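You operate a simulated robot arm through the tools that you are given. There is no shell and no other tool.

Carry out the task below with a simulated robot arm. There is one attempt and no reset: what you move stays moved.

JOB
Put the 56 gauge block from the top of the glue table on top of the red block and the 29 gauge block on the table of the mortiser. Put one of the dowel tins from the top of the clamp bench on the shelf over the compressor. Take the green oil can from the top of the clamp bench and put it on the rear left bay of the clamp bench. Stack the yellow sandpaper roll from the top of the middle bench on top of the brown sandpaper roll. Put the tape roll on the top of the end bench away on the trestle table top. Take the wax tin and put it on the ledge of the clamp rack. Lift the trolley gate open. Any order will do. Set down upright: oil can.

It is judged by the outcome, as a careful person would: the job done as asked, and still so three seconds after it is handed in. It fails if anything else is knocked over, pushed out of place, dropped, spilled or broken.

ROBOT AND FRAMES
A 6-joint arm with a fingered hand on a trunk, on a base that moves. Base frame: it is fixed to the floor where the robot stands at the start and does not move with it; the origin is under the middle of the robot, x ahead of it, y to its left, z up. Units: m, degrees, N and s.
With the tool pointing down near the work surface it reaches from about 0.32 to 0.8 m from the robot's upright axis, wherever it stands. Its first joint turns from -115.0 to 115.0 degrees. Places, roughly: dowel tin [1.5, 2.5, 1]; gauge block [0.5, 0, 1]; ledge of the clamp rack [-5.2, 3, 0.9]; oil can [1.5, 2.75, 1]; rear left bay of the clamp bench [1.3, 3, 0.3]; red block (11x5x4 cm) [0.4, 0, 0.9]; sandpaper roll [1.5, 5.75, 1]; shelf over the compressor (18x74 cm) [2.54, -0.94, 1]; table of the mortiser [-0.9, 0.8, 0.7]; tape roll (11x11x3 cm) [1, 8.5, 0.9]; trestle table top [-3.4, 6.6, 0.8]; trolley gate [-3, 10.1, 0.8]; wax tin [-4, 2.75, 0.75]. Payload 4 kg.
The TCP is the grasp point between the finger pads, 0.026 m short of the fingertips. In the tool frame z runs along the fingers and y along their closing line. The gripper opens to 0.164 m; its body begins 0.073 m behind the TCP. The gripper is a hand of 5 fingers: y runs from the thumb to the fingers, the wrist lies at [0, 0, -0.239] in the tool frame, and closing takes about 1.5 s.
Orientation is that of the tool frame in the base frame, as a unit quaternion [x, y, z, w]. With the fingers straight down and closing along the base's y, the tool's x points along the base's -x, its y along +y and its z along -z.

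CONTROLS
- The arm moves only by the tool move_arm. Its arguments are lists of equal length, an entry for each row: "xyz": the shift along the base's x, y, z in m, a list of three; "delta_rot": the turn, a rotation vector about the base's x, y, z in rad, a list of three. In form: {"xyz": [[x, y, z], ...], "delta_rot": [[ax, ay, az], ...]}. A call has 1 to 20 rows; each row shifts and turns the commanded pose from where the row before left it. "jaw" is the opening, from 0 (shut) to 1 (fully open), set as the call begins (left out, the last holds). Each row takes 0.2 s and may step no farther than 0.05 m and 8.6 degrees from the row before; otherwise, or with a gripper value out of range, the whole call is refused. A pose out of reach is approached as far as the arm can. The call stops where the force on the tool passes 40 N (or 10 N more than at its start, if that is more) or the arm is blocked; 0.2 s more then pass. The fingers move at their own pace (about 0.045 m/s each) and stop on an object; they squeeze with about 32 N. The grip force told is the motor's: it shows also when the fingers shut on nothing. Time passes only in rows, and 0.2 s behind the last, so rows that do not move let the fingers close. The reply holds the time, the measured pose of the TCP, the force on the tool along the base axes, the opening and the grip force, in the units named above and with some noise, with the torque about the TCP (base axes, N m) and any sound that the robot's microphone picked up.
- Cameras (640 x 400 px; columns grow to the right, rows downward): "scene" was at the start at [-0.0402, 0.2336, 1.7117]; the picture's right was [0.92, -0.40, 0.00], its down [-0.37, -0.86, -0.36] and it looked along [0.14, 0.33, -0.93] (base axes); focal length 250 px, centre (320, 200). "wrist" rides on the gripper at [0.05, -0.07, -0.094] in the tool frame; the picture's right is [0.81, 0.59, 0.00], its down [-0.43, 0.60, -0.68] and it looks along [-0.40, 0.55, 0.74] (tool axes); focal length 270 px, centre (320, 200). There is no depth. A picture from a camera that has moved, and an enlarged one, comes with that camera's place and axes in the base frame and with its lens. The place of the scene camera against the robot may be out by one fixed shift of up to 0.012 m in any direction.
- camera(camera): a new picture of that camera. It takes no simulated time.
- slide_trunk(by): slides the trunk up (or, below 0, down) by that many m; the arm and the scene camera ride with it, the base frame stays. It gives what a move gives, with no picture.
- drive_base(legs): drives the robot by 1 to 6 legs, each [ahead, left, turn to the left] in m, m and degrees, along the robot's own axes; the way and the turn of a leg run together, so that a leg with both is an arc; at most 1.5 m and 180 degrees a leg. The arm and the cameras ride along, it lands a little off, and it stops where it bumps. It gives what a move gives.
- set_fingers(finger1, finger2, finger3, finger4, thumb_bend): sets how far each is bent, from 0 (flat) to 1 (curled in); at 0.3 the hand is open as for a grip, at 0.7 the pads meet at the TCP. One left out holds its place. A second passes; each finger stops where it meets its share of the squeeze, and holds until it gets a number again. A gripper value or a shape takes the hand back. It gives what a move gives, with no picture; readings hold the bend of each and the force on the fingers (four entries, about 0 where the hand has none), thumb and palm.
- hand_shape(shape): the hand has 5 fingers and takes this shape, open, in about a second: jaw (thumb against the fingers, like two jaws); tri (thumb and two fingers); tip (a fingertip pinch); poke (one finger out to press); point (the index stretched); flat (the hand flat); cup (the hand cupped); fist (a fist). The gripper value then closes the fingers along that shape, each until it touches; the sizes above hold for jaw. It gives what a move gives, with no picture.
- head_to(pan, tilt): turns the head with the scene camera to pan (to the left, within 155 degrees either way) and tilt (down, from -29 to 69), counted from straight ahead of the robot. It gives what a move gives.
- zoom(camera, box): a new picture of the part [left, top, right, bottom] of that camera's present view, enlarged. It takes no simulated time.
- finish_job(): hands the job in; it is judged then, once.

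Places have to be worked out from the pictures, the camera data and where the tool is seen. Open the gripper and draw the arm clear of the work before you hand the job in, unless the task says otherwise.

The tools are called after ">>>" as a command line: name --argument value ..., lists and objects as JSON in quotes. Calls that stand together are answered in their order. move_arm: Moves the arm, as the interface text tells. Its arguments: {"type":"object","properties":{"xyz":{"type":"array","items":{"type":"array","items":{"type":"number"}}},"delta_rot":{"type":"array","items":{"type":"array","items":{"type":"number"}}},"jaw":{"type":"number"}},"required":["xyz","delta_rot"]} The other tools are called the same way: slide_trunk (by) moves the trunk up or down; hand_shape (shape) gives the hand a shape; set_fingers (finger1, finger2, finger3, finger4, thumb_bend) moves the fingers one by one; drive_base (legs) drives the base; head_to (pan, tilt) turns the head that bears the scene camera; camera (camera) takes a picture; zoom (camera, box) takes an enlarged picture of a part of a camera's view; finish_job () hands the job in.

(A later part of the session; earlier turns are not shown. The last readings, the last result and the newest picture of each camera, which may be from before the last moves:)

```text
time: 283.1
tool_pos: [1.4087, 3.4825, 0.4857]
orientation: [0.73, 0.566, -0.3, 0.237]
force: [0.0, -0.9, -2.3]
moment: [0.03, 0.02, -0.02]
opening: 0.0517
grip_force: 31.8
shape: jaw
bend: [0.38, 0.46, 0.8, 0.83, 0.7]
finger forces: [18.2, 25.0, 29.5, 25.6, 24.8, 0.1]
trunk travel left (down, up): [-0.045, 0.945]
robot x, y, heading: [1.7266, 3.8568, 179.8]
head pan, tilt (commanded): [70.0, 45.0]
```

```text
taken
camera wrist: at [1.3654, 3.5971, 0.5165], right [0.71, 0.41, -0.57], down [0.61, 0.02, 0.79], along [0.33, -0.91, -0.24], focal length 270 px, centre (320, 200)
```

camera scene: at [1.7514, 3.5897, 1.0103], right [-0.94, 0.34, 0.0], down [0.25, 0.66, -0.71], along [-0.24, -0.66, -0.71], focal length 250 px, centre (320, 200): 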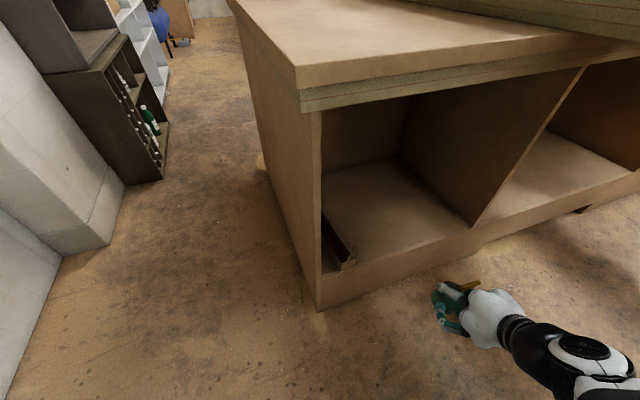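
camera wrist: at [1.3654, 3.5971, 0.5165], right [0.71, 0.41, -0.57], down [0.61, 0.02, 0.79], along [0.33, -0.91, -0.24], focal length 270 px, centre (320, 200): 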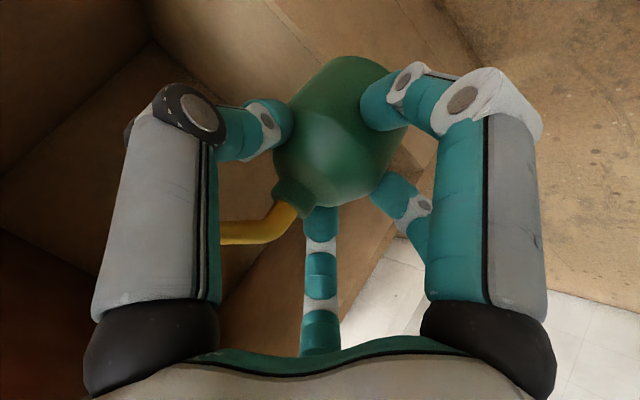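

The bay interior is x 1.02–1.6, y 2.76–3.23, floor z ≈ 0.285. I move the can into the bay, first half way.

>>> move_arm --xyz '[[-0.009, -0.044, -0.008], [-0.009, -0.044, -0.008], [-0.009, -0.044, -0.008], [-0.009, -0.044, -0.008], [-0.009, -0.044, -0.008], [0, 0, 0]]' --delta_rot '[[0, 0, 0], [0, 0, 0], [0, 0, 0], [0, 0, 0], [0, 0, 0], [0, 0, 0]]'

>>> camera --camera "scene"

>>> camera --camera "wrist"

```text
time: 284.5
tool_pos: [1.3633, 3.2615, 0.4459]
orientation: [0.731, 0.565, -0.302, 0.235]
force: [0.5, -0.2, -2.5]
moment: [0.02, -0.03, 0.02]
opening: 0.0516
grip_force: 31.8
shape: jaw
bend: [0.39, 0.46, 0.8, 0.83, 0.7]
finger forces: [18.0, 25.2, 29.1, 25.1, 25.5, 0.0]
trunk travel left (down, up): [-0.045, 0.945]
robot x, y, heading: [1.7247, 3.8568, 179.8]
head pan, tilt (commanded): [70.0, 45.0]
```

```text
taken
camera scene: at [1.7546, 3.5898, 1.0105], right [-0.94, 0.34, 0.0], down [0.24, 0.66, -0.71], along [-0.24, -0.66, -0.71], focal length 250 px, centre (320, 200)
```

scene: 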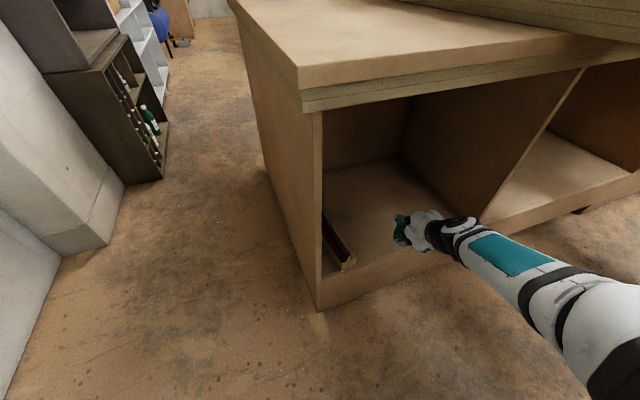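

```text
taken
camera wrist: at [1.3215, 3.3769, 0.478], right [0.71, 0.41, -0.57], down [0.62, 0.02, 0.79], along [0.33, -0.91, -0.24], focal length 270 px, centre (320, 200)
```

wrist: 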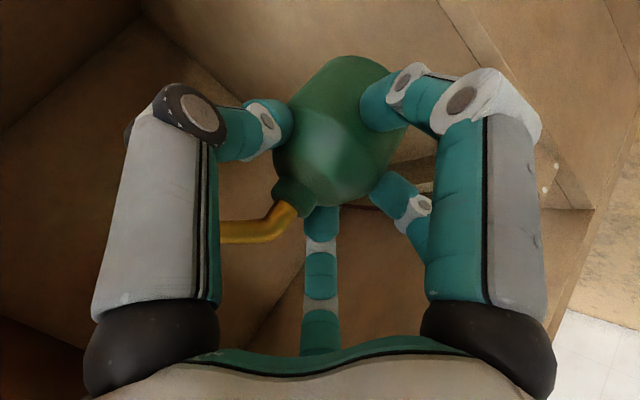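

Clear of the lip and divider. I continue to about (1.33, 3.09) at z ≈ 0.395.

>>> move_arm --xyz '[[-0.008, -0.043, -0.0125], [-0.008, -0.043, -0.0125], [-0.008, -0.043, -0.0125], [-0.008, -0.043, -0.0125], [0, 0, 0]]' --delta_rot '[[0, 0, 0], [0, 0, 0], [0, 0, 0], [0, 0, 0], [0, 0, 0]]'

>>> camera --camera "scene"

>>> camera --camera "wrist"

```text
time: 285.7
tool_pos: [1.3328, 3.0914, 0.3967]
orientation: [0.73, 0.567, -0.301, 0.236]
force: [-0.2, -0.6, -2.2]
moment: [0.03, -0.02, 0.0]
opening: 0.0515
grip_force: 32.0
shape: jaw
bend: [0.39, 0.46, 0.8, 0.83, 0.7]
finger forces: [18.1, 25.1, 29.1, 25.3, 25.9, 0.0]
trunk travel left (down, up): [-0.045, 0.945]
robot x, y, heading: [1.7247, 3.8563, 179.8]
head pan, tilt (commanded): [70.0, 45.0]
```

```text
taken
camera scene: at [1.7546, 3.5897, 1.0105], right [-0.94, 0.34, 0.0], down [0.24, 0.66, -0.71], along [-0.24, -0.66, -0.71], focal length 250 px, centre (320, 200)
```

scene: 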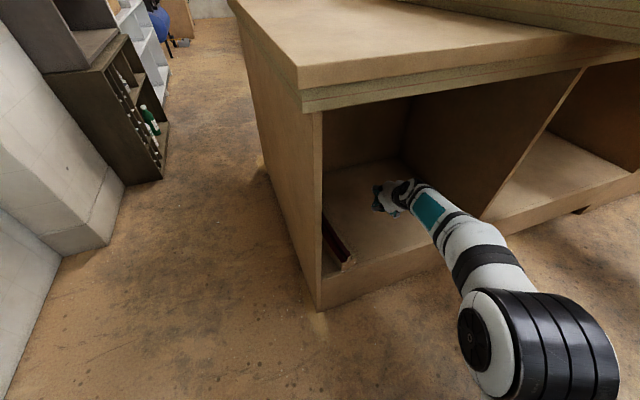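

```text
taken
camera wrist: at [1.2906, 3.2061, 0.4287], right [0.71, 0.41, -0.57], down [0.62, 0.02, 0.79], along [0.33, -0.91, -0.24], focal length 270 px, centre (320, 200)
```

wrist: 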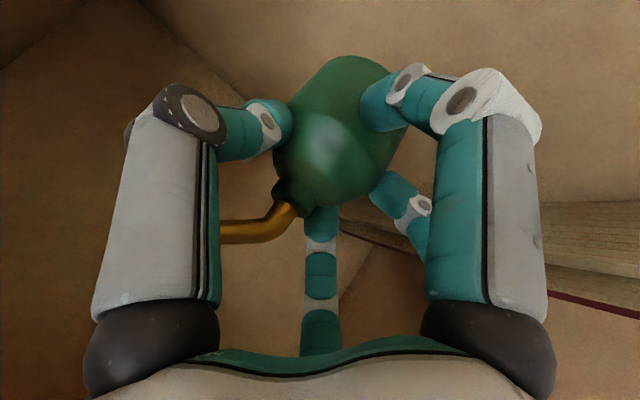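

Inside the bay, well clear. I lower toward the floor in small steps.

>>> move_arm --xyz '[[0, 0, -0.012], [0, 0, -0.01], [0, 0, 0]]' --delta_rot '[[0, 0, 0], [0, 0, 0], [0, 0, 0]]'

>>> move_arm --xyz '[[0, 0, -0.004], [0, 0, -0.004], [0, 0, 0]]' --delta_rot '[[0, 0, 0], [0, 0, 0], [0, 0, 0]]'

>>> move_arm --xyz '[[0, 0, -0.003], [0, 0, -0.002], [0, 0, 0]]' --delta_rot '[[0, 0, 0], [0, 0, 0], [0, 0, 0]]'

```text
time: 286.5
tool_pos: [1.3338, 3.0898, 0.3751]
orientation: [0.73, 0.567, -0.301, 0.236]
force: [0.2, -0.5, -1.5]
moment: [0.01, 0.0, 0.01]
opening: 0.0516
grip_force: 31.9
shape: jaw
bend: [0.39, 0.46, 0.8, 0.83, 0.7]
finger forces: [18.0, 25.1, 29.2, 25.4, 25.8, 0.1]
trunk travel left (down, up): [-0.045, 0.945]
robot x, y, heading: [1.7274, 3.8539, 180.1]
head pan, tilt (commanded): [70.0, 45.0]
```

```text
time: 287.3
tool_pos: [1.3326, 3.0902, 0.3659]
orientation: [0.73, 0.566, -0.302, 0.235]
force: [0.1, -0.4, -0.9]
moment: [0.0, -0.01, 0.04]
opening: 0.0514
grip_force: 32.1
shape: jaw
bend: [0.39, 0.46, 0.8, 0.83, 0.7]
finger forces: [18.0, 25.0, 29.1, 25.4, 25.7, 0.0]
trunk travel left (down, up): [-0.045, 0.945]
robot x, y, heading: [1.7265, 3.8541, 179.9]
head pan, tilt (commanded): [70.0, 45.0]
```

```text
time: 288.1
tool_pos: [1.333, 3.0906, 0.3611]
orientation: [0.73, 0.567, -0.3, 0.235]
force: [0.2, -0.3, -1.9]
moment: [0.03, -0.03, 0.04]
opening: 0.0513
grip_force: 31.8
shape: jaw
bend: [0.39, 0.46, 0.8, 0.83, 0.7]
finger forces: [18.0, 25.0, 29.2, 25.4, 25.8, 0.1]
trunk travel left (down, up): [-0.045, 0.945]
robot x, y, heading: [1.7283, 3.8541, 180.1]
head pan, tilt (commanded): [70.0, 45.0]
```

Not yet in contact; continuing in small steps.

>>> move_arm --xyz '[[0, 0, -0.003], [0, 0, -0.003], [0, 0, 0]]' --delta_rot '[[0, 0, 0], [0, 0, 0], [0, 0, 0]]'

>>> move_arm --xyz '[[0, 0, -0.003], [0, 0, -0.002], [0, 0, 0]]' --delta_rot '[[0, 0, 0], [0, 0, 0], [0, 0, 0]]'

>>> move_arm --xyz '[[0, 0, -0.002], [0, 0, -0.002], [0, 0, 0]]' --delta_rot '[[0, 0, 0], [0, 0, 0], [0, 0, 0]]'

```text
time: 288.9
tool_pos: [1.3317, 3.0907, 0.3559]
orientation: [0.73, 0.567, -0.301, 0.236]
force: [0.2, 0.0, -1.6]
moment: [0.0, 0.03, 0.02]
opening: 0.0515
grip_force: 31.8
shape: jaw
bend: [0.39, 0.46, 0.8, 0.83, 0.7]
finger forces: [18.0, 25.0, 29.2, 25.4, 25.7, 0.1]
trunk travel left (down, up): [-0.045, 0.945]
robot x, y, heading: [1.7232, 3.8523, 180.1]
head pan, tilt (commanded): [70.0, 45.0]
```

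```text
time: 289.7
tool_pos: [1.3331, 3.0906, 0.3503]
orientation: [0.73, 0.566, -0.301, 0.236]
force: [0.0, -0.8, -2.0]
moment: [0.02, -0.01, -0.05]
opening: 0.0514
grip_force: 32.0
shape: jaw
bend: [0.39, 0.46, 0.8, 0.83, 0.7]
finger forces: [17.9, 25.1, 29.1, 25.4, 25.7, 0.0]
trunk travel left (down, up): [-0.045, 0.945]
robot x, y, heading: [1.7265, 3.8528, 180.0]
head pan, tilt (commanded): [70.0, 45.0]
```

```text
time: 290.5
tool_pos: [1.3321, 3.0904, 0.3463]
orientation: [0.73, 0.566, -0.301, 0.237]
force: [-0.8, 0.0, -2.2]
moment: [0.0, -0.01, 0.01]
opening: 0.0511
grip_force: 31.9
shape: jaw
bend: [0.39, 0.46, 0.8, 0.83, 0.7]
finger forces: [18.1, 25.0, 29.1, 25.3, 25.7, 0.0]
trunk travel left (down, up): [-0.045, 0.945]
robot x, y, heading: [1.725, 3.8556, 180.0]
head pan, tilt (commanded): [70.0, 45.0]
```

Continuing to lower.

>>> move_arm --xyz '[[0, 0, -0.003], [0, 0, -0.003], [0, 0, 0]]' --delta_rot '[[0, 0, 0], [0, 0, 0], [0, 0, 0]]'

>>> move_arm --xyz '[[0, 0, -0.003], [0, 0, -0.002], [0, 0, 0]]' --delta_rot '[[0, 0, 0], [0, 0, 0], [0, 0, 0]]'

>>> move_arm --xyz '[[0, 0, -0.003], [0, 0, -0.002], [0, 0, 0]]' --delta_rot '[[0, 0, 0], [0, 0, 0], [0, 0, 0]]'

>>> zoom --camera "scene" --box '[310, 130, 490, 280]'

```text
time: 291.3
tool_pos: [1.3317, 3.0899, 0.3403]
orientation: [0.731, 0.566, -0.301, 0.235]
force: [0.9, 0.7, -2.0]
moment: [-0.03, 0.02, 0.01]
opening: 0.0513
grip_force: 31.9
shape: jaw
bend: [0.39, 0.46, 0.8, 0.83, 0.7]
finger forces: [18.0, 25.0, 29.2, 25.4, 25.6, 0.0]
trunk travel left (down, up): [-0.045, 0.945]
robot x, y, heading: [1.7254, 3.8551, 180.0]
head pan, tilt (commanded): [70.0, 45.0]
```

```text
time: 292.1
tool_pos: [1.3333, 3.0906, 0.335]
orientation: [0.73, 0.566, -0.3, 0.236]
force: [0.1, -0.1, -1.4]
moment: [0.07, 0.02, -0.02]
opening: 0.0511
grip_force: 32.1
shape: jaw
bend: [0.39, 0.46, 0.8, 0.83, 0.7]
finger forces: [18.0, 25.0, 29.1, 25.4, 25.7, 0.0]
trunk travel left (down, up): [-0.045, 0.945]
robot x, y, heading: [1.7261, 3.8542, 180.0]
head pan, tilt (commanded): [70.0, 45.0]
```

```text
time: 292.9
tool_pos: [1.3333, 3.0896, 0.3301]
orientation: [0.73, 0.566, -0.301, 0.235]
force: [-0.3, 0.0, -2.0]
moment: [0.03, -0.01, -0.02]
opening: 0.0513
grip_force: 31.9
shape: jaw
bend: [0.39, 0.46, 0.8, 0.83, 0.7]
finger forces: [18.0, 25.1, 29.0, 25.4, 25.6, 0.0]
trunk travel left (down, up): [-0.045, 0.945]
robot x, y, heading: [1.7272, 3.8575, 179.9]
head pan, tilt (commanded): [70.0, 45.0]
```

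```text
2.67 times, centred on (400, 205) of scene
camera zoom: at [1.7546, 3.5896, 1.0105], right [-0.94, 0.34, 0.0], down [0.24, 0.66, -0.71], along [-0.24, -0.66, -0.71], focal length 666 px, centre (107, 187)
```

zoom: 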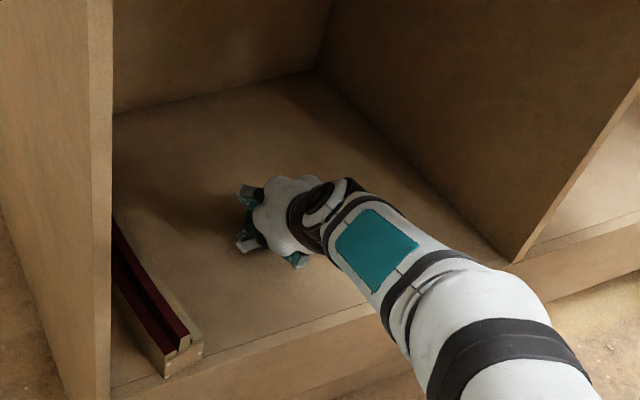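

Still free at 0.33; continuing.

>>> move_arm --xyz '[[0, 0, -0.002], [0, 0, -0.002], [0, 0, 0]]' --delta_rot '[[0, 0, 0], [0, 0, 0], [0, 0, 0]]'

>>> move_arm --xyz '[[0, 0, -0.002], [0, 0, -0.002], [0, 0, 0]]' --delta_rot '[[0, 0, 0], [0, 0, 0], [0, 0, 0]]'

>>> move_arm --xyz '[[0, 0, -0.002], [0, 0, -0.002], [0, 0, 0]]' --delta_rot '[[0, 0, 0], [0, 0, 0], [0, 0, 0]]'

```text
time: 293.7
tool_pos: [1.3325, 3.0895, 0.3284]
orientation: [0.731, 0.566, -0.301, 0.234]
force: [-0.2, 0.5, 2.2]
moment: [0.02, 0.04, -0.02]
opening: 0.0513
grip_force: 31.7
shape: jaw
bend: [0.39, 0.46, 0.8, 0.83, 0.7]
finger forces: [18.8, 25.2, 29.5, 26.2, 26.3, 0.0]
trunk travel left (down, up): [-0.045, 0.945]
robot x, y, heading: [1.7259, 3.8558, 179.7]
head pan, tilt (commanded): [70.0, 45.0]
```

```text
time: 294.5
tool_pos: [1.332, 3.0902, 0.326]
orientation: [0.73, 0.566, -0.303, 0.236]
force: [1.5, 4.3, 19.0]
moment: [0.51, 0.19, -0.02]
opening: 0.0516
grip_force: 31.9
shape: jaw
bend: [0.38, 0.46, 0.8, 0.83, 0.7]
finger forces: [26.3, 26.3, 32.1, 29.9, 30.5, 0.1]
trunk travel left (down, up): [-0.045, 0.945]
robot x, y, heading: [1.7237, 3.8522, 179.9]
head pan, tilt (commanded): [70.0, 45.0]
```

```text
time: 295.3
tool_pos: [1.3328, 3.089, 0.3256]
orientation: [0.729, 0.565, -0.305, 0.237]
force: [1.0, 6.8, 34.5]
moment: [0.81, 0.37, 0.01]
opening: 0.0512
grip_force: 32.1
shape: jaw
bend: [0.38, 0.47, 0.79, 0.82, 0.7]
finger forces: [31.3, 27.3, 34.1, 32.0, 35.6, 0.1]
trunk travel left (down, up): [-0.045, 0.945]
robot x, y, heading: [1.7239, 3.8552, 180.1]
head pan, tilt (commanded): [70.0, 45.0]
```

Contact with the bay floor. I back off until the force is light.

>>> move_arm --xyz '[[0, 0, 0.002], [0, 0, 0.002], [0, 0, 0]]' --delta_rot '[[0, 0, 0], [0, 0, 0], [0, 0, 0]]'

>>> camera --camera "wrist"

```text
time: 296.1
tool_pos: [1.3311, 3.0888, 0.3257]
orientation: [0.73, 0.566, -0.303, 0.236]
force: [-2.9, -1.5, 23.8]
moment: [0.16, 0.45, 0.05]
opening: 0.0513
grip_force: 32.2
shape: jaw
bend: [0.38, 0.47, 0.79, 0.82, 0.7]
finger forces: [22.6, 25.6, 33.0, 31.2, 34.0, 0.0]
trunk travel left (down, up): [-0.045, 0.945]
robot x, y, heading: [1.723, 3.8512, 179.9]
head pan, tilt (commanded): [70.0, 45.0]
```

```text
taken
camera wrist: at [1.2897, 3.2047, 0.3569], right [0.71, 0.41, -0.57], down [0.62, 0.02, 0.79], along [0.33, -0.91, -0.23], focal length 270 px, centre (320, 200)
```

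wrist: 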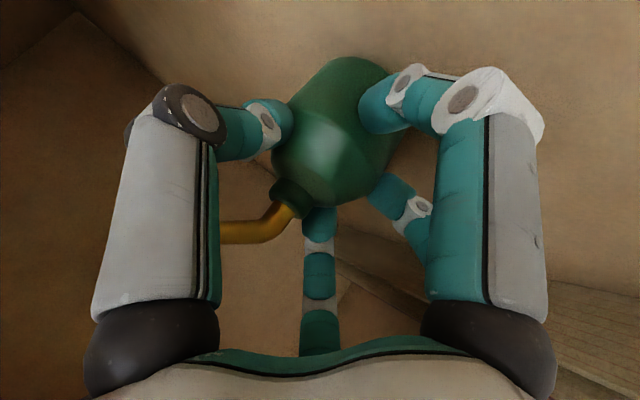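

A little more relief, then I open the hand gradually.

>>> move_arm --xyz '[[0, 0, 0.0015], [0, 0, 0]]' --delta_rot '[[0, 0, 0], [0, 0, 0]]'

>>> move_arm --xyz '[[0, 0, 0], [0, 0, 0], [0, 0, 0]]' --delta_rot '[[0, 0, 0], [0, 0, 0], [0, 0, 0]]' --jaw 0.45

>>> camera --camera "wrist"

```text
time: 296.7
tool_pos: [1.3314, 3.0903, 0.3265]
orientation: [0.73, 0.566, -0.302, 0.236]
force: [-3.1, -5.0, 19.7]
moment: [-0.13, 0.43, 0.09]
opening: 0.0514
grip_force: 31.8
shape: jaw
bend: [0.38, 0.47, 0.79, 0.82, 0.7]
finger forces: [18.9, 25.0, 32.0, 30.1, 33.0, 0.0]
trunk travel left (down, up): [-0.045, 0.945]
robot x, y, heading: [1.7227, 3.854, 179.7]
head pan, tilt (commanded): [70.0, 45.0]
```

```text
time: 297.5
tool_pos: [1.3325, 3.0902, 0.3222]
orientation: [0.731, 0.567, -0.3, 0.235]
force: [0.2, -0.7, 1.0]
moment: [0.0, -0.03, 0.01]
opening: 0.0737
grip_force: 0.1
shape: jaw
bend: [0.39, 0.39, 0.39, 0.39, 0.7]
finger forces: [0.0, 0.0, 0.0, 0.0, 0.0, 0.0]
trunk travel left (down, up): [-0.045, 0.945]
robot x, y, heading: [1.7247, 3.8547, 179.9]
head pan, tilt (commanded): [70.0, 45.0]
```

```text
taken
camera wrist: at [1.2903, 3.2053, 0.3543], right [0.71, 0.41, -0.57], down [0.62, 0.02, 0.79], along [0.33, -0.91, -0.24], focal length 270 px, centre (320, 200)
```

wrist: 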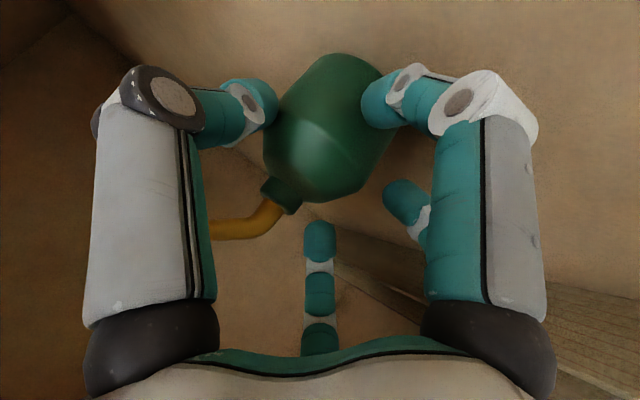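

Released without force. I open wider and check the can stands by itself.

>>> move_arm --xyz '[[0, 0, 0], [0, 0, 0], [0, 0, 0], [0, 0, 0]]' --delta_rot '[[0, 0, 0], [0, 0, 0], [0, 0, 0], [0, 0, 0]]' --jaw 0.7

>>> camera --camera "wrist"

```text
time: 298.5
tool_pos: [1.3324, 3.0891, 0.3248]
orientation: [0.73, 0.566, -0.302, 0.235]
force: [-0.5, -0.2, -0.2]
moment: [-0.02, 0.02, 0.0]
opening: 0.1144
grip_force: 0.0
shape: jaw
bend: [0.3, 0.3, 0.3, 0.3, 0.68]
finger forces: [0.0, 0.0, 0.0, 0.1, 0.0, 0.0]
trunk travel left (down, up): [-0.045, 0.945]
robot x, y, heading: [1.7244, 3.8549, 180.0]
head pan, tilt (commanded): [70.0, 45.0]
```

```text
taken
camera wrist: at [1.2897, 3.2048, 0.3556], right [0.71, 0.41, -0.57], down [0.62, 0.02, 0.79], along [0.33, -0.91, -0.24], focal length 270 px, centre (320, 200)
```

wrist: 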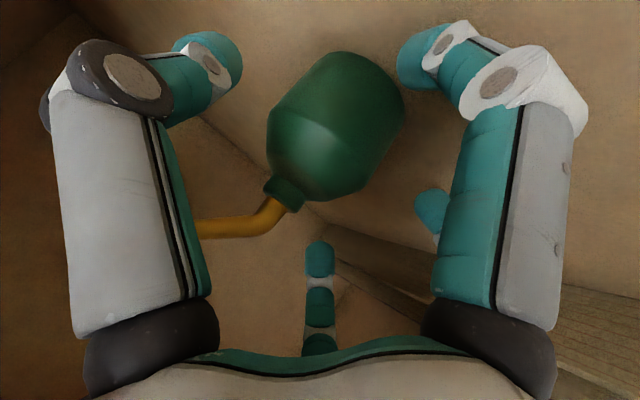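

The can stands upright on its own. I back out along the hand axis and out of the bay.

>>> move_arm --xyz '[[0.006, 0.02, 0.02], [0.008, 0.027, 0.028], [0.008, 0.027, 0.028], [0.008, 0.035, 0.028], [0.01, 0.045, 0.01], [0.01, 0.045, 0.01], [0.01, 0.045, 0.01], [0.01, 0.045, 0.01], [0.006, 0.045, 0.01], [0, 0.045, 0.01], [0, 0, 0]]' --delta_rot '[[0, 0, 0], [0, 0, 0], [0, 0, 0], [0, 0, 0], [0, 0, 0], [0, 0, 0], [0, 0, 0], [0, 0, 0], [0, 0, 0], [0, 0, 0], [0, 0, 0]]'

>>> camera --camera "scene"

>>> zoom --camera "scene" --box '[310, 130, 490, 280]'

```text
time: 300.9
tool_pos: [1.4078, 3.4698, 0.4872]
orientation: [0.73, 0.566, -0.302, 0.236]
force: [0.1, 0.4, -0.6]
moment: [0.01, -0.01, 0.01]
opening: 0.1144
grip_force: 0.0
shape: jaw
bend: [0.3, 0.3, 0.3, 0.3, 0.68]
finger forces: [0.1, 0.1, 0.0, 0.1, 0.1, 0.0]
trunk travel left (down, up): [-0.045, 0.945]
robot x, y, heading: [1.726, 3.8576, 180.0]
head pan, tilt (commanded): [70.0, 45.0]
```

```text
taken
camera scene: at [1.7547, 3.5898, 1.0106], right [-0.94, 0.34, 0.0], down [0.24, 0.66, -0.71], along [-0.24, -0.66, -0.71], focal length 250 px, centre (320, 200)
```

scene: 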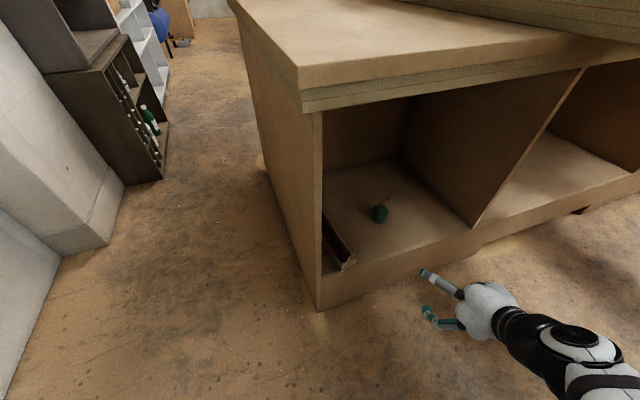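

```text
2.67 times, centred on (400, 205) of scene
camera zoom: at [1.7547, 3.5898, 1.0106], right [-0.94, 0.34, 0.0], down [0.24, 0.66, -0.71], along [-0.24, -0.66, -0.71], focal length 666 px, centre (107, 187)
```

zoom: 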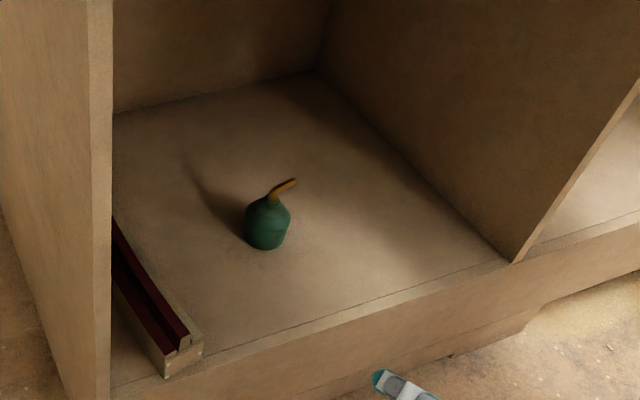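

The green can stands upright in the rear-left bay. I raise the trunk again and then bring the hand back to pointing down.

>>> slide_trunk --by 0.73

>>> move_arm --xyz '[[0, 0, 0], [0, 0, 0], [0, 0, 0], [0, 0, 0], [0, 0, 0], [0, 0, 0], [0, 0, 0], [0, 0, 0], [0, 0, 0], [0, 0, 0], [0, 0, 0]]' --delta_rot '[[0, 0, -0.131], [0, 0, -0.131], [0, 0, -0.131], [0, 0, -0.131], [0, 0, -0.131], [0, 0, -0.131], [0, 0, -0.131], [0, 0, -0.131], [0, 0, -0.131], [0, 0, -0.131], [0, 0, 0]]'

>>> move_arm --xyz '[[0, 0, 0], [0, 0, 0], [0, 0, 0], [0, 0, 0], [0, 0, 0], [0, 0, 0], [0, 0, 0]]' --delta_rot '[[0, -0.131, 0], [0, -0.131, 0], [0, -0.131, 0], [0, -0.131, 0], [0, -0.131, 0], [0, -0.131, 0], [0, 0, 0]]'

>>> head_to --pan -70 --tilt 30

>>> camera --camera "scene"

```text
refused: 0.73 is not a number from -0.4 to 0.4
```

```text
time: 303.3
tool_pos: [1.4112, 3.4706, 0.4857]
orientation: [0.927, 0.064, -0.369, 0.028]
force: [-0.1, 0.0, -0.5]
moment: [-0.05, -0.03, 0.04]
opening: 0.1148
grip_force: 0.0
shape: jaw
bend: [0.3, 0.3, 0.3, 0.3, 0.68]
finger forces: [0.0, 0.1, 0.0, 0.0, 0.0, 0.0]
out of reach, approached as far as the arm can: row 3, 4
trunk travel left (down, up): [-0.045, 0.945]
robot x, y, heading: [1.7272, 3.8562, 180.1]
head pan, tilt (commanded): [70.0, 45.0]
```

```text
time: 304.9
tool_pos: [1.4109, 3.4711, 0.4857]
orientation: [0.998, 0.047, 0.015, 0.051]
force: [-1.2, 0.4, 0.2]
moment: [0.01, 0.04, -0.02]
opening: 0.1144
grip_force: 0.0
shape: jaw
bend: [0.3, 0.3, 0.3, 0.3, 0.68]
finger forces: [0.0, 0.0, 0.0, 0.1, 0.0, 0.0]
trunk travel left (down, up): [-0.045, 0.945]
robot x, y, heading: [1.725, 3.8562, 179.8]
head pan, tilt (commanded): [70.0, 45.0]
```

```text
time: 307.1
tool_pos: [1.4096, 3.4713, 0.4845]
orientation: [0.998, 0.048, 0.014, 0.05]
force: [0.5, -1.2, -0.9]
moment: [0.0, 0.0, -0.03]
opening: 0.1141
grip_force: 0.0
shape: jaw
bend: [0.3, 0.3, 0.3, 0.3, 0.68]
finger forces: [0.0, 0.1, 0.1, 0.0, 0.0, 0.0]
trunk travel left (down, up): [-0.045, 0.945]
robot x, y, heading: [1.7271, 3.8539, 179.5]
head pan, tilt (commanded): [-70.0, 30.0]
```

```text
taken
camera scene: at [1.7519, 3.7512, 1.0332], right [0.94, 0.34, 0.0], down [0.17, -0.47, -0.87], along [-0.29, 0.81, -0.5], focal length 250 px, centre (320, 200)
```

scene: 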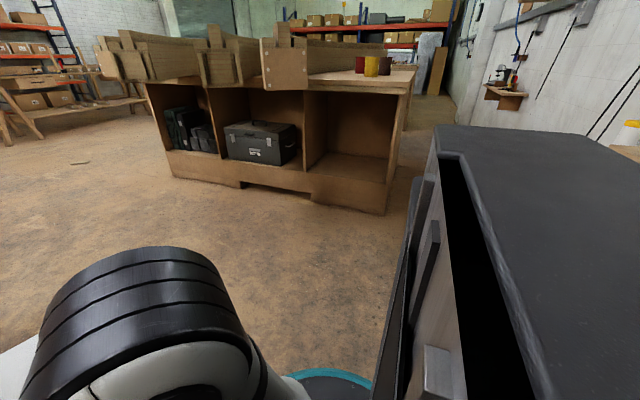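

The trunk lift is limited to 0.4 per call; I raise in two steps and straighten the small residual tilt of the hand.

>>> slide_trunk --by 0.4

>>> slide_trunk --by 0.33

>>> move_arm --xyz '[[0, 0, 0], [0, 0, 0]]' --delta_rot '[[0.1, 0.028, -0.096], [0, 0, 0]]'

>>> head_to --pan -80 --tilt 35

>>> camera --camera "scene"

```text
time: 310.9
tool_pos: [1.4113, 3.4704, 0.8855]
orientation: [0.998, 0.048, 0.012, 0.05]
force: [-0.7, -0.2, 0.3]
moment: [-0.01, -0.03, 0.02]
opening: 0.1144
grip_force: 0.1
shape: jaw
bend: [0.3, 0.3, 0.3, 0.3, 0.68]
finger forces: [0.0, 0.0, 0.0, 0.0, 0.1, 0.0]
trunk travel left (down, up): [-0.445, 0.545]
robot x, y, heading: [1.7225, 3.8531, 179.6]
head pan, tilt (commanded): [-70.0, 30.0]
```

```text
time: 314.2
tool_pos: [1.4105, 3.4708, 1.2147]
orientation: [0.997, 0.048, 0.013, 0.05]
force: [0.0, -0.1, 1.4]
moment: [-0.01, 0.0, 0.0]
opening: 0.1146
grip_force: 0.0
shape: jaw
bend: [0.3, 0.3, 0.3, 0.3, 0.68]
finger forces: [0.0, 0.0, 0.0, 0.0, 0.0, 0.1]
trunk travel left (down, up): [-0.775, 0.215]
robot x, y, heading: [1.7231, 3.8593, 179.8]
head pan, tilt (commanded): [-70.0, 30.0]
```

```text
time: 314.8
tool_pos: [1.4096, 3.4715, 1.2156]
orientation: [1.0, 0.001, -0.001, 0.0]
force: [-0.5, 0.0, -0.3]
moment: [-0.03, -0.03, -0.04]
opening: 0.1144
grip_force: 0.0
shape: jaw
bend: [0.3, 0.3, 0.3, 0.3, 0.68]
finger forces: [0.0, 0.1, 0.0, 0.0, 0.0, 0.1]
trunk travel left (down, up): [-0.775, 0.215]
robot x, y, heading: [1.7253, 3.8587, 179.9]
head pan, tilt (commanded): [-70.0, 30.0]
```

```text
time: 315.5
tool_pos: [1.4094, 3.4714, 1.2146]
orientation: [1.0, 0.0, -0.001, -0.001]
force: [0.4, -0.2, -0.4]
moment: [0.0, -0.01, 0.03]
opening: 0.1144
grip_force: 0.0
shape: jaw
bend: [0.3, 0.3, 0.3, 0.3, 0.68]
finger forces: [0.0, 0.0, 0.1, 0.0, 0.0, 0.0]
trunk travel left (down, up): [-0.775, 0.215]
robot x, y, heading: [1.7273, 3.8554, 179.7]
head pan, tilt (commanded): [-80.0, 35.0]
```

```text
taken
camera scene: at [1.7674, 3.753, 1.7554], right [0.99, 0.17, 0.0], down [0.1, -0.56, -0.82], along [-0.14, 0.81, -0.57], focal length 250 px, centre (320, 200)
```

scene: 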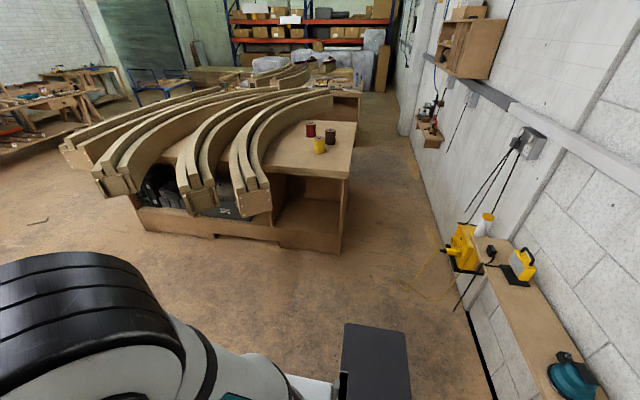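

The middle bench's rolls stand near its right edge: yellow at about (1.44, 5.64), dark brown (1.50, 5.86), red (1.30, 5.98). A cord lies on the aisle floor at y ≈ 5.2, so I'll go around the west side and come from the north. First back out west through the gap.

>>> move_arm --xyz '[[0, 0, 0.03], [0, 0, 0.03], [0, 0, 0.03]]' --delta_rot '[[0, 0, 0], [0, 0, 0], [0, 0, 0]]'

>>> drive_base --legs '[[0, -0.4, 0], [1.45, 0, 0]]'

>>> drive_base --legs '[[1.45, 0, 0], [0, 0, -90]]'

>>> head_to --pan -40 --tilt 30

>>> camera --camera "scene"

```text
time: 316.3
tool_pos: [1.4118, 3.4711, 1.3057]
orientation: [1.0, 0.0, -0.002, 0.0]
force: [0.4, -1.1, 0.0]
moment: [0.01, -0.01, -0.01]
opening: 0.1146
grip_force: 0.2
shape: jaw
bend: [0.3, 0.3, 0.3, 0.3, 0.68]
finger forces: [0.1, 0.0, 0.0, 0.1, 0.0, 0.0]
trunk travel left (down, up): [-0.775, 0.215]
robot x, y, heading: [1.724, 3.8541, 179.6]
head pan, tilt (commanded): [-80.0, 35.0]
```

```text
time: 325.6
tool_pos: [-0.0353, 3.8839, 1.3042]
orientation: [1.0, -0.006, 0.0, 0.0]
force: [0.1, 0.2, -0.1]
moment: [-0.01, 0.02, -0.02]
opening: 0.1145
grip_force: 0.0
shape: jaw
bend: [0.3, 0.3, 0.3, 0.3, 0.68]
finger forces: [0.0, 0.0, 0.1, 0.0, 0.0, 0.0]
trunk travel left (down, up): [-0.775, 0.215]
robot x, y, heading: [0.284, 4.2651, 178.9]
head pan, tilt (commanded): [-80.0, 35.0]
```

```text
time: 336.6
tool_pos: [-1.5282, 4.6263, 1.3052]
orientation: [-0.693, 0.72, 0.0, 0.001]
force: [-0.5, -0.2, -0.1]
moment: [-0.01, 0.0, 0.01]
opening: 0.1145
grip_force: 0.1
shape: jaw
bend: [0.3, 0.3, 0.3, 0.3, 0.68]
finger forces: [0.0, 0.1, 0.0, 0.1, 0.0, 0.0]
trunk travel left (down, up): [-0.775, 0.215]
robot x, y, heading: [-1.1546, 4.3008, 87.7]
head pan, tilt (commanded): [-80.0, 35.0]
```

```text
time: 337.6
tool_pos: [-1.528, 4.6278, 1.3054]
orientation: [-0.693, 0.721, 0.0, 0.001]
force: [0.1, 0.5, -0.4]
moment: [-0.01, -0.04, -0.01]
opening: 0.1143
grip_force: 0.0
shape: jaw
bend: [0.3, 0.3, 0.3, 0.3, 0.68]
finger forces: [0.0, 0.0, 0.0, 0.0, 0.1, 0.0]
trunk travel left (down, up): [-0.775, 0.215]
robot x, y, heading: [-1.1559, 4.2945, 87.4]
head pan, tilt (commanded): [-40.0, 30.0]
```

```text
taken
camera scene: at [-1.2857, 4.3092, 1.7632], right [0.74, -0.68, 0.0], down [-0.34, -0.37, -0.87], along [0.58, 0.64, -0.5], focal length 250 px, centre (320, 200)
```

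scene: 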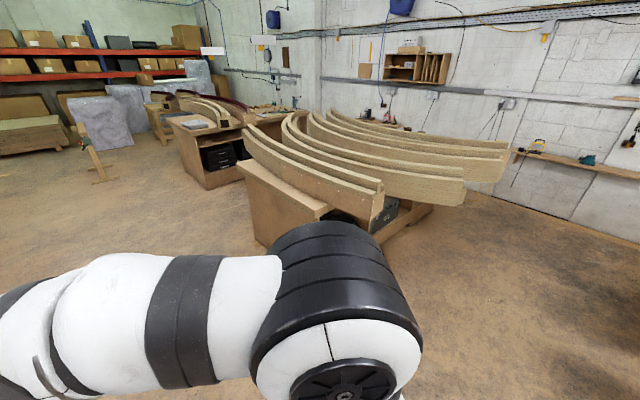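

I go north along x ≈ -1.1 to y ≈ 7.2 and look at the gap between the middle and end benches.

>>> drive_base --legs '[[0, 0, 2.5], [1.45, -0.05, 0], [1.4, 0, 0]]'

>>> head_to --pan -90 --tilt 30

>>> camera --camera "scene"

>>> head_to --pan -50 --tilt 30

>>> camera --camera "scene"

```text
time: 351.7
tool_pos: [-1.4607, 7.447, 1.3053]
orientation: [-0.705, 0.709, 0.001, 0.0]
force: [-0.1, 0.8, -0.6]
moment: [0.02, 0.01, -0.03]
opening: 0.1142
grip_force: 0.1
shape: jaw
bend: [0.3, 0.3, 0.3, 0.3, 0.68]
finger forces: [0.0, 0.0, 0.0, 0.0, 0.1, 0.1]
trunk travel left (down, up): [-0.775, 0.215]
robot x, y, heading: [-1.0742, 7.1289, 89.6]
head pan, tilt (commanded): [-40.0, 30.0]
```

```text
time: 352.9
tool_pos: [-1.4599, 7.4466, 1.305]
orientation: [-0.705, 0.71, 0.001, 0.0]
force: [1.0, 0.2, -0.6]
moment: [0.02, -0.01, 0.01]
opening: 0.114
grip_force: 0.1
shape: jaw
bend: [0.3, 0.3, 0.3, 0.3, 0.68]
finger forces: [0.1, 0.0, 0.0, 0.0, 0.1, 0.0]
trunk travel left (down, up): [-0.775, 0.215]
robot x, y, heading: [-1.0804, 7.1303, 89.3]
head pan, tilt (commanded): [-90.0, 30.0]
```

```text
taken
camera scene: at [-1.1761, 7.0665, 1.7632], right [-0.01, -1.0, 0.0], down [-0.5, 0.0, -0.87], along [0.87, -0.01, -0.5], focal length 250 px, centre (320, 200)
```

scene: 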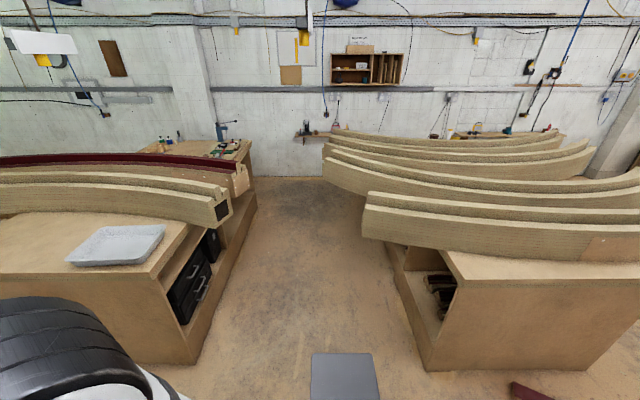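

```text
time: 354.0
tool_pos: [-1.46, 7.4452, 1.3042]
orientation: [-0.705, 0.71, 0.0, 0.0]
force: [-0.5, 0.0, -0.5]
moment: [0.01, 0.01, 0.0]
opening: 0.1144
grip_force: 0.0
shape: jaw
bend: [0.3, 0.3, 0.3, 0.3, 0.68]
finger forces: [0.0, 0.0, 0.1, 0.0, 0.1, 0.1]
trunk travel left (down, up): [-0.775, 0.215]
robot x, y, heading: [-1.0763, 7.1294, 89.6]
head pan, tilt (commanded): [-50.0, 30.0]
```

```text
taken
camera scene: at [-1.1967, 7.1246, 1.7632], right [0.64, -0.77, 0.0], down [-0.39, -0.32, -0.87], along [0.67, 0.55, -0.5], focal length 250 px, centre (320, 200)
```

scene: 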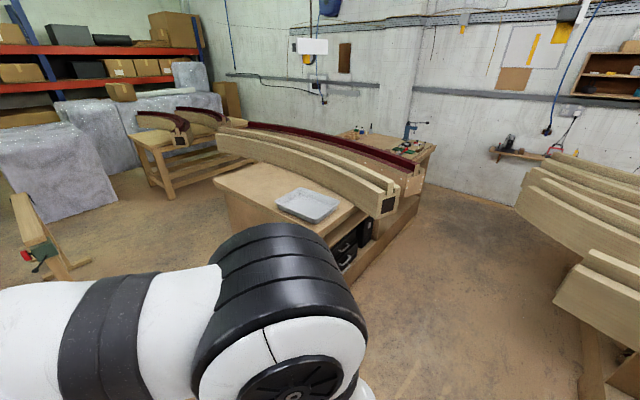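

The overhanging rib ends leave only about 0.57 m between y ≈ 7.0 and 7.58 at rib height. I check the robot's own width at that height by looking straight down.

>>> head_to --pan -90 --tilt 69

>>> camera --camera "scene"

>>> head_to --pan -140 --tilt 69

>>> camera --camera "scene"

```text
time: 355.1
tool_pos: [-1.4596, 7.4471, 1.3052]
orientation: [-0.705, 0.71, 0.001, 0.001]
force: [0.1, -0.1, 0.2]
moment: [0.02, -0.02, 0.02]
opening: 0.1143
grip_force: 0.0
shape: jaw
bend: [0.3, 0.3, 0.3, 0.3, 0.68]
finger forces: [0.0, 0.1, 0.1, 0.1, 0.0, 0.1]
trunk travel left (down, up): [-0.775, 0.215]
robot x, y, heading: [-1.0778, 7.129, 89.5]
head pan, tilt (commanded): [-90.0, 68.8]
```

```text
taken
camera scene: at [-1.2106, 7.0668, 1.7118], right [-0.01, -1.0, 0.0], down [-0.93, 0.01, -0.36], along [0.36, 0.0, -0.93], focal length 250 px, centre (320, 200)
```

scene: 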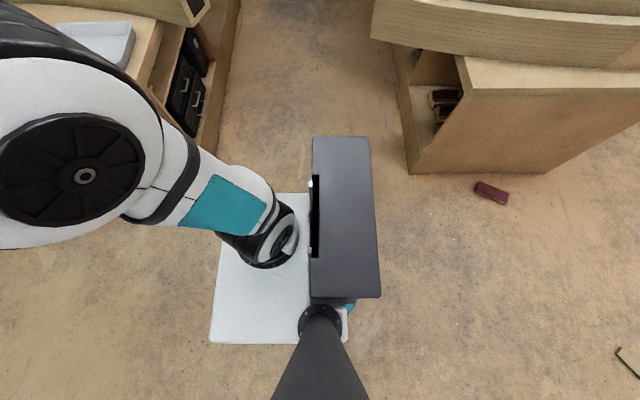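

```text
time: 356.2
tool_pos: [-1.4598, 7.4467, 1.3047]
orientation: [-0.704, 0.71, 0.0, 0.0]
force: [0.6, -0.6, 0.3]
moment: [0.01, 0.02, 0.02]
opening: 0.1142
grip_force: 0.0
shape: jaw
bend: [0.3, 0.3, 0.3, 0.3, 0.68]
finger forces: [0.0, 0.0, 0.1, 0.0, 0.0, 0.0]
trunk travel left (down, up): [-0.775, 0.215]
robot x, y, heading: [-1.0762, 7.1282, 89.3]
head pan, tilt (commanded): [-140.0, 68.8]
```

```text
taken
camera scene: at [-1.231, 7.0241, 1.7117], right [-0.77, -0.64, 0.0], down [-0.59, 0.72, -0.36], along [0.23, -0.28, -0.93], focal length 250 px, centre (320, 200)
```

scene: 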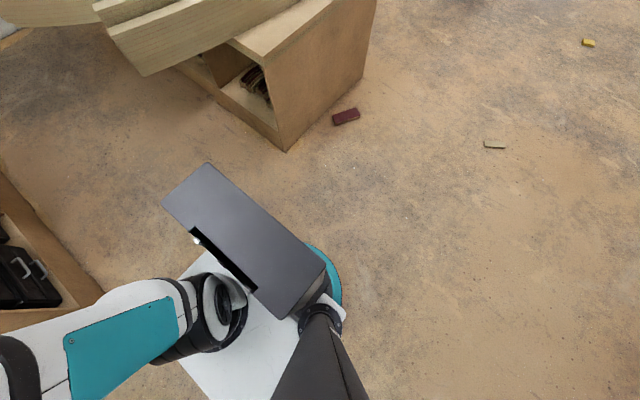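

At rib height the robot is about ±0.25 m wide but only about -0.15…+0.21 m deep, so strafing sideways facing north gives more margin. I go to y ≈ 7.27 and strafe east in steps.

>>> drive_base --legs '[[0.14, 0, 0.5], [0, -0.8, 0]]'

>>> head_to --pan -90 --tilt 45

>>> camera --camera "scene"

```text
time: 361.5
tool_pos: [-0.6528, 7.5834, 1.3052]
orientation: [0.709, -0.706, -0.001, 0.0]
force: [-0.9, -0.4, -0.1]
moment: [-0.01, -0.01, 0.04]
opening: 0.1145
grip_force: 0.0
shape: jaw
bend: [0.3, 0.3, 0.3, 0.3, 0.68]
finger forces: [0.0, 0.0, 0.0, 0.0, 0.0, 0.0]
trunk travel left (down, up): [-0.775, 0.215]
robot x, y, heading: [-0.2631, 7.2693, 90.0]
head pan, tilt (commanded): [-140.0, 68.8]
```

```text
time: 362.7
tool_pos: [-0.653, 7.5826, 1.3037]
orientation: [0.709, -0.706, 0.0, 0.0]
force: [0.3, -0.2, 0.5]
moment: [-0.03, -0.03, -0.01]
opening: 0.1145
grip_force: 0.1
shape: jaw
bend: [0.3, 0.3, 0.3, 0.3, 0.68]
finger forces: [0.0, 0.0, 0.0, 0.0, 0.0, 0.1]
trunk travel left (down, up): [-0.775, 0.215]
robot x, y, heading: [-0.2687, 7.2743, 90.0]
head pan, tilt (commanded): [-90.0, 45.0]
```

```text
taken
camera scene: at [-0.3748, 7.2057, 1.7406], right [0.0, -1.0, 0.0], down [-0.71, 0.0, -0.71], along [0.71, 0.0, -0.71], focal length 250 px, centre (320, 200)
```

scene: 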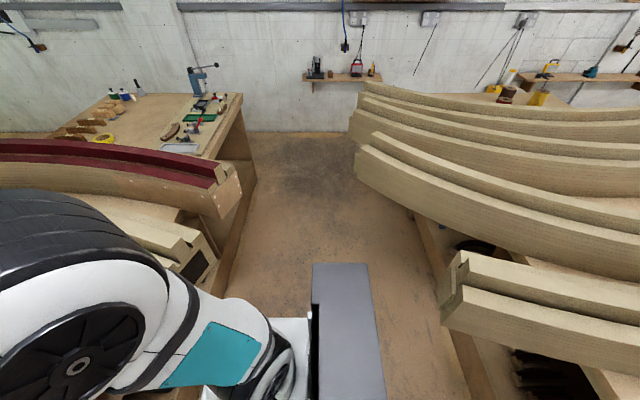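

The gap (7.03–7.57) fits the robot at y = 7.27. I also see the yellow tape roll at about (1.02, 8.58). I strafe on east.

>>> drive_base --legs '[[0, -1.4, 0]]'

>>> drive_base --legs '[[0, -0.92, 0]]'

>>> head_to --pan 150 --tilt 40

>>> camera --camera "scene"

```text
time: 369.6
tool_pos: [0.7358, 7.5808, 1.3043]
orientation: [-0.706, 0.709, 0.001, 0.0]
force: [0.2, -0.2, 0.3]
moment: [0.03, 0.03, -0.03]
opening: 0.1146
grip_force: 0.1
shape: jaw
bend: [0.3, 0.3, 0.3, 0.3, 0.68]
finger forces: [0.0, 0.0, 0.0, 0.1, 0.1, 0.0]
trunk travel left (down, up): [-0.775, 0.215]
robot x, y, heading: [1.1199, 7.2612, 89.5]
head pan, tilt (commanded): [-90.0, 45.0]
```

```text
time: 374.5
tool_pos: [1.6678, 7.5719, 1.305]
orientation: [-0.703, 0.711, 0.001, 0.001]
force: [0.2, 0.1, -0.2]
moment: [0.02, 0.03, 0.03]
opening: 0.1144
grip_force: 0.0
shape: jaw
bend: [0.3, 0.3, 0.3, 0.3, 0.68]
finger forces: [0.0, 0.0, 0.1, 0.1, 0.0, 0.0]
trunk travel left (down, up): [-0.775, 0.215]
robot x, y, heading: [2.0496, 7.2543, 89.0]
head pan, tilt (commanded): [-90.0, 45.0]
```

```text
time: 377.9
tool_pos: [1.6663, 7.5716, 1.3049]
orientation: [-0.702, 0.712, 0.0, 0.001]
force: [-0.3, 0.4, -0.1]
moment: [0.0, 0.01, 0.0]
opening: 0.1146
grip_force: 0.1
shape: jaw
bend: [0.3, 0.3, 0.3, 0.3, 0.68]
finger forces: [0.0, 0.1, 0.0, 0.0, 0.0, 0.0]
trunk travel left (down, up): [-0.775, 0.215]
robot x, y, heading: [2.0457, 7.2521, 89.0]
head pan, tilt (commanded): [150.0, 40.0]
```

```text
taken
camera scene: at [1.814, 7.1183, 1.7478], right [-0.86, 0.51, 0.0], down [0.33, 0.55, -0.77], along [-0.39, -0.66, -0.64], focal length 250 px, centre (320, 200)
```

scene: 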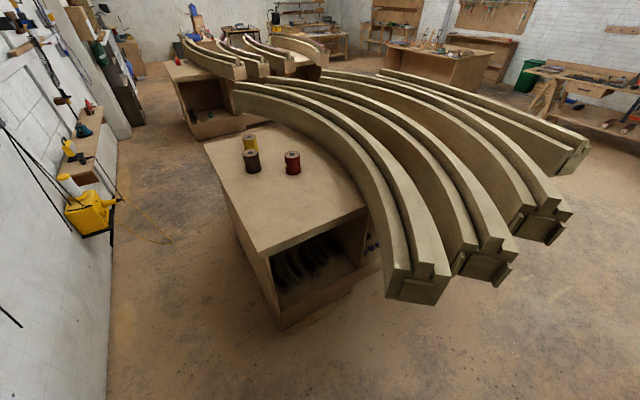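

All three rolls are in view from the north. I zoom to identify them.

>>> zoom --camera "scene" --box '[200, 110, 340, 210]'

```text
4.00 times, centred on (270, 160) of scene
camera zoom: at [1.814, 7.1183, 1.7478], right [-0.86, 0.51, 0.0], down [0.33, 0.55, -0.77], along [-0.39, -0.66, -0.64], focal length 1000 px, centre (520, 360)
```

zoom: 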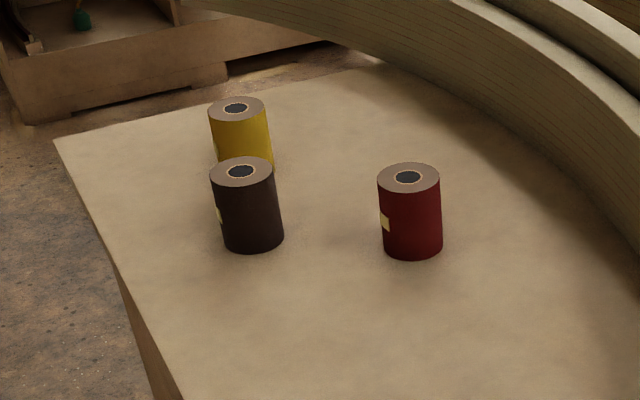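

Yellow stands at about (1.44, 5.56), brown at (1.50, 5.78), each ∅≈9.4 cm and ≈11 cm tall. I turn to face -x and strafe south along the aisle to y ≈ 5.9.

>>> drive_base --legs '[[0, 0, 91], [-0.03, 0.7, 0], [0, 0.65, 0]]'

>>> head_to --pan 40 --tilt 50

>>> camera --camera "scene"

```text
time: 388.8
tool_pos: [1.7949, 5.5065, 1.3055]
orientation: [1.0, 0.012, 0.0, 0.0]
force: [-0.1, 0.3, 0.2]
moment: [0.01, 0.0, 0.02]
opening: 0.1145
grip_force: 0.0
shape: jaw
bend: [0.3, 0.3, 0.3, 0.3, 0.68]
finger forces: [0.0, 0.0, 0.0, 0.0, 0.1, 0.0]
trunk travel left (down, up): [-0.775, 0.215]
robot x, y, heading: [2.1066, 5.899, -179.2]
head pan, tilt (commanded): [150.0, 40.0]
```

```text
time: 390.7
tool_pos: [1.7948, 5.5068, 1.3052]
orientation: [1.0, 0.012, -0.002, 0.001]
force: [0.2, 0.7, 0.0]
moment: [-0.03, -0.02, 0.01]
opening: 0.1144
grip_force: 0.1
shape: jaw
bend: [0.3, 0.3, 0.3, 0.3, 0.68]
finger forces: [0.0, 0.0, 0.0, 0.0, 0.0, 0.0]
trunk travel left (down, up): [-0.775, 0.215]
robot x, y, heading: [2.1009, 5.9007, -178.9]
head pan, tilt (commanded): [40.0, 50.0]
```

```text
taken
camera scene: at [2.1051, 5.6591, 1.7337], right [-0.66, 0.75, 0.0], down [0.58, 0.5, -0.64], along [-0.48, -0.42, -0.77], focal length 250 px, centre (320, 200)
```

scene: 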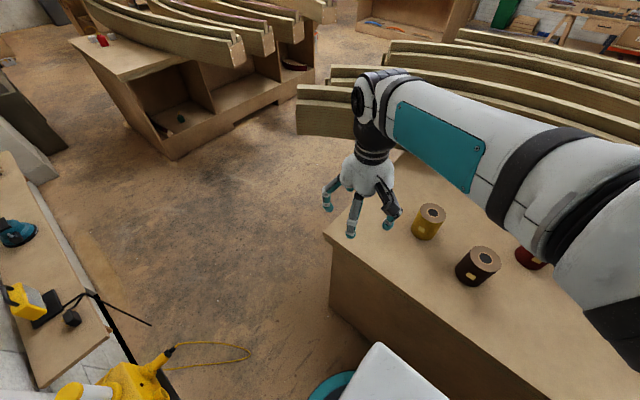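

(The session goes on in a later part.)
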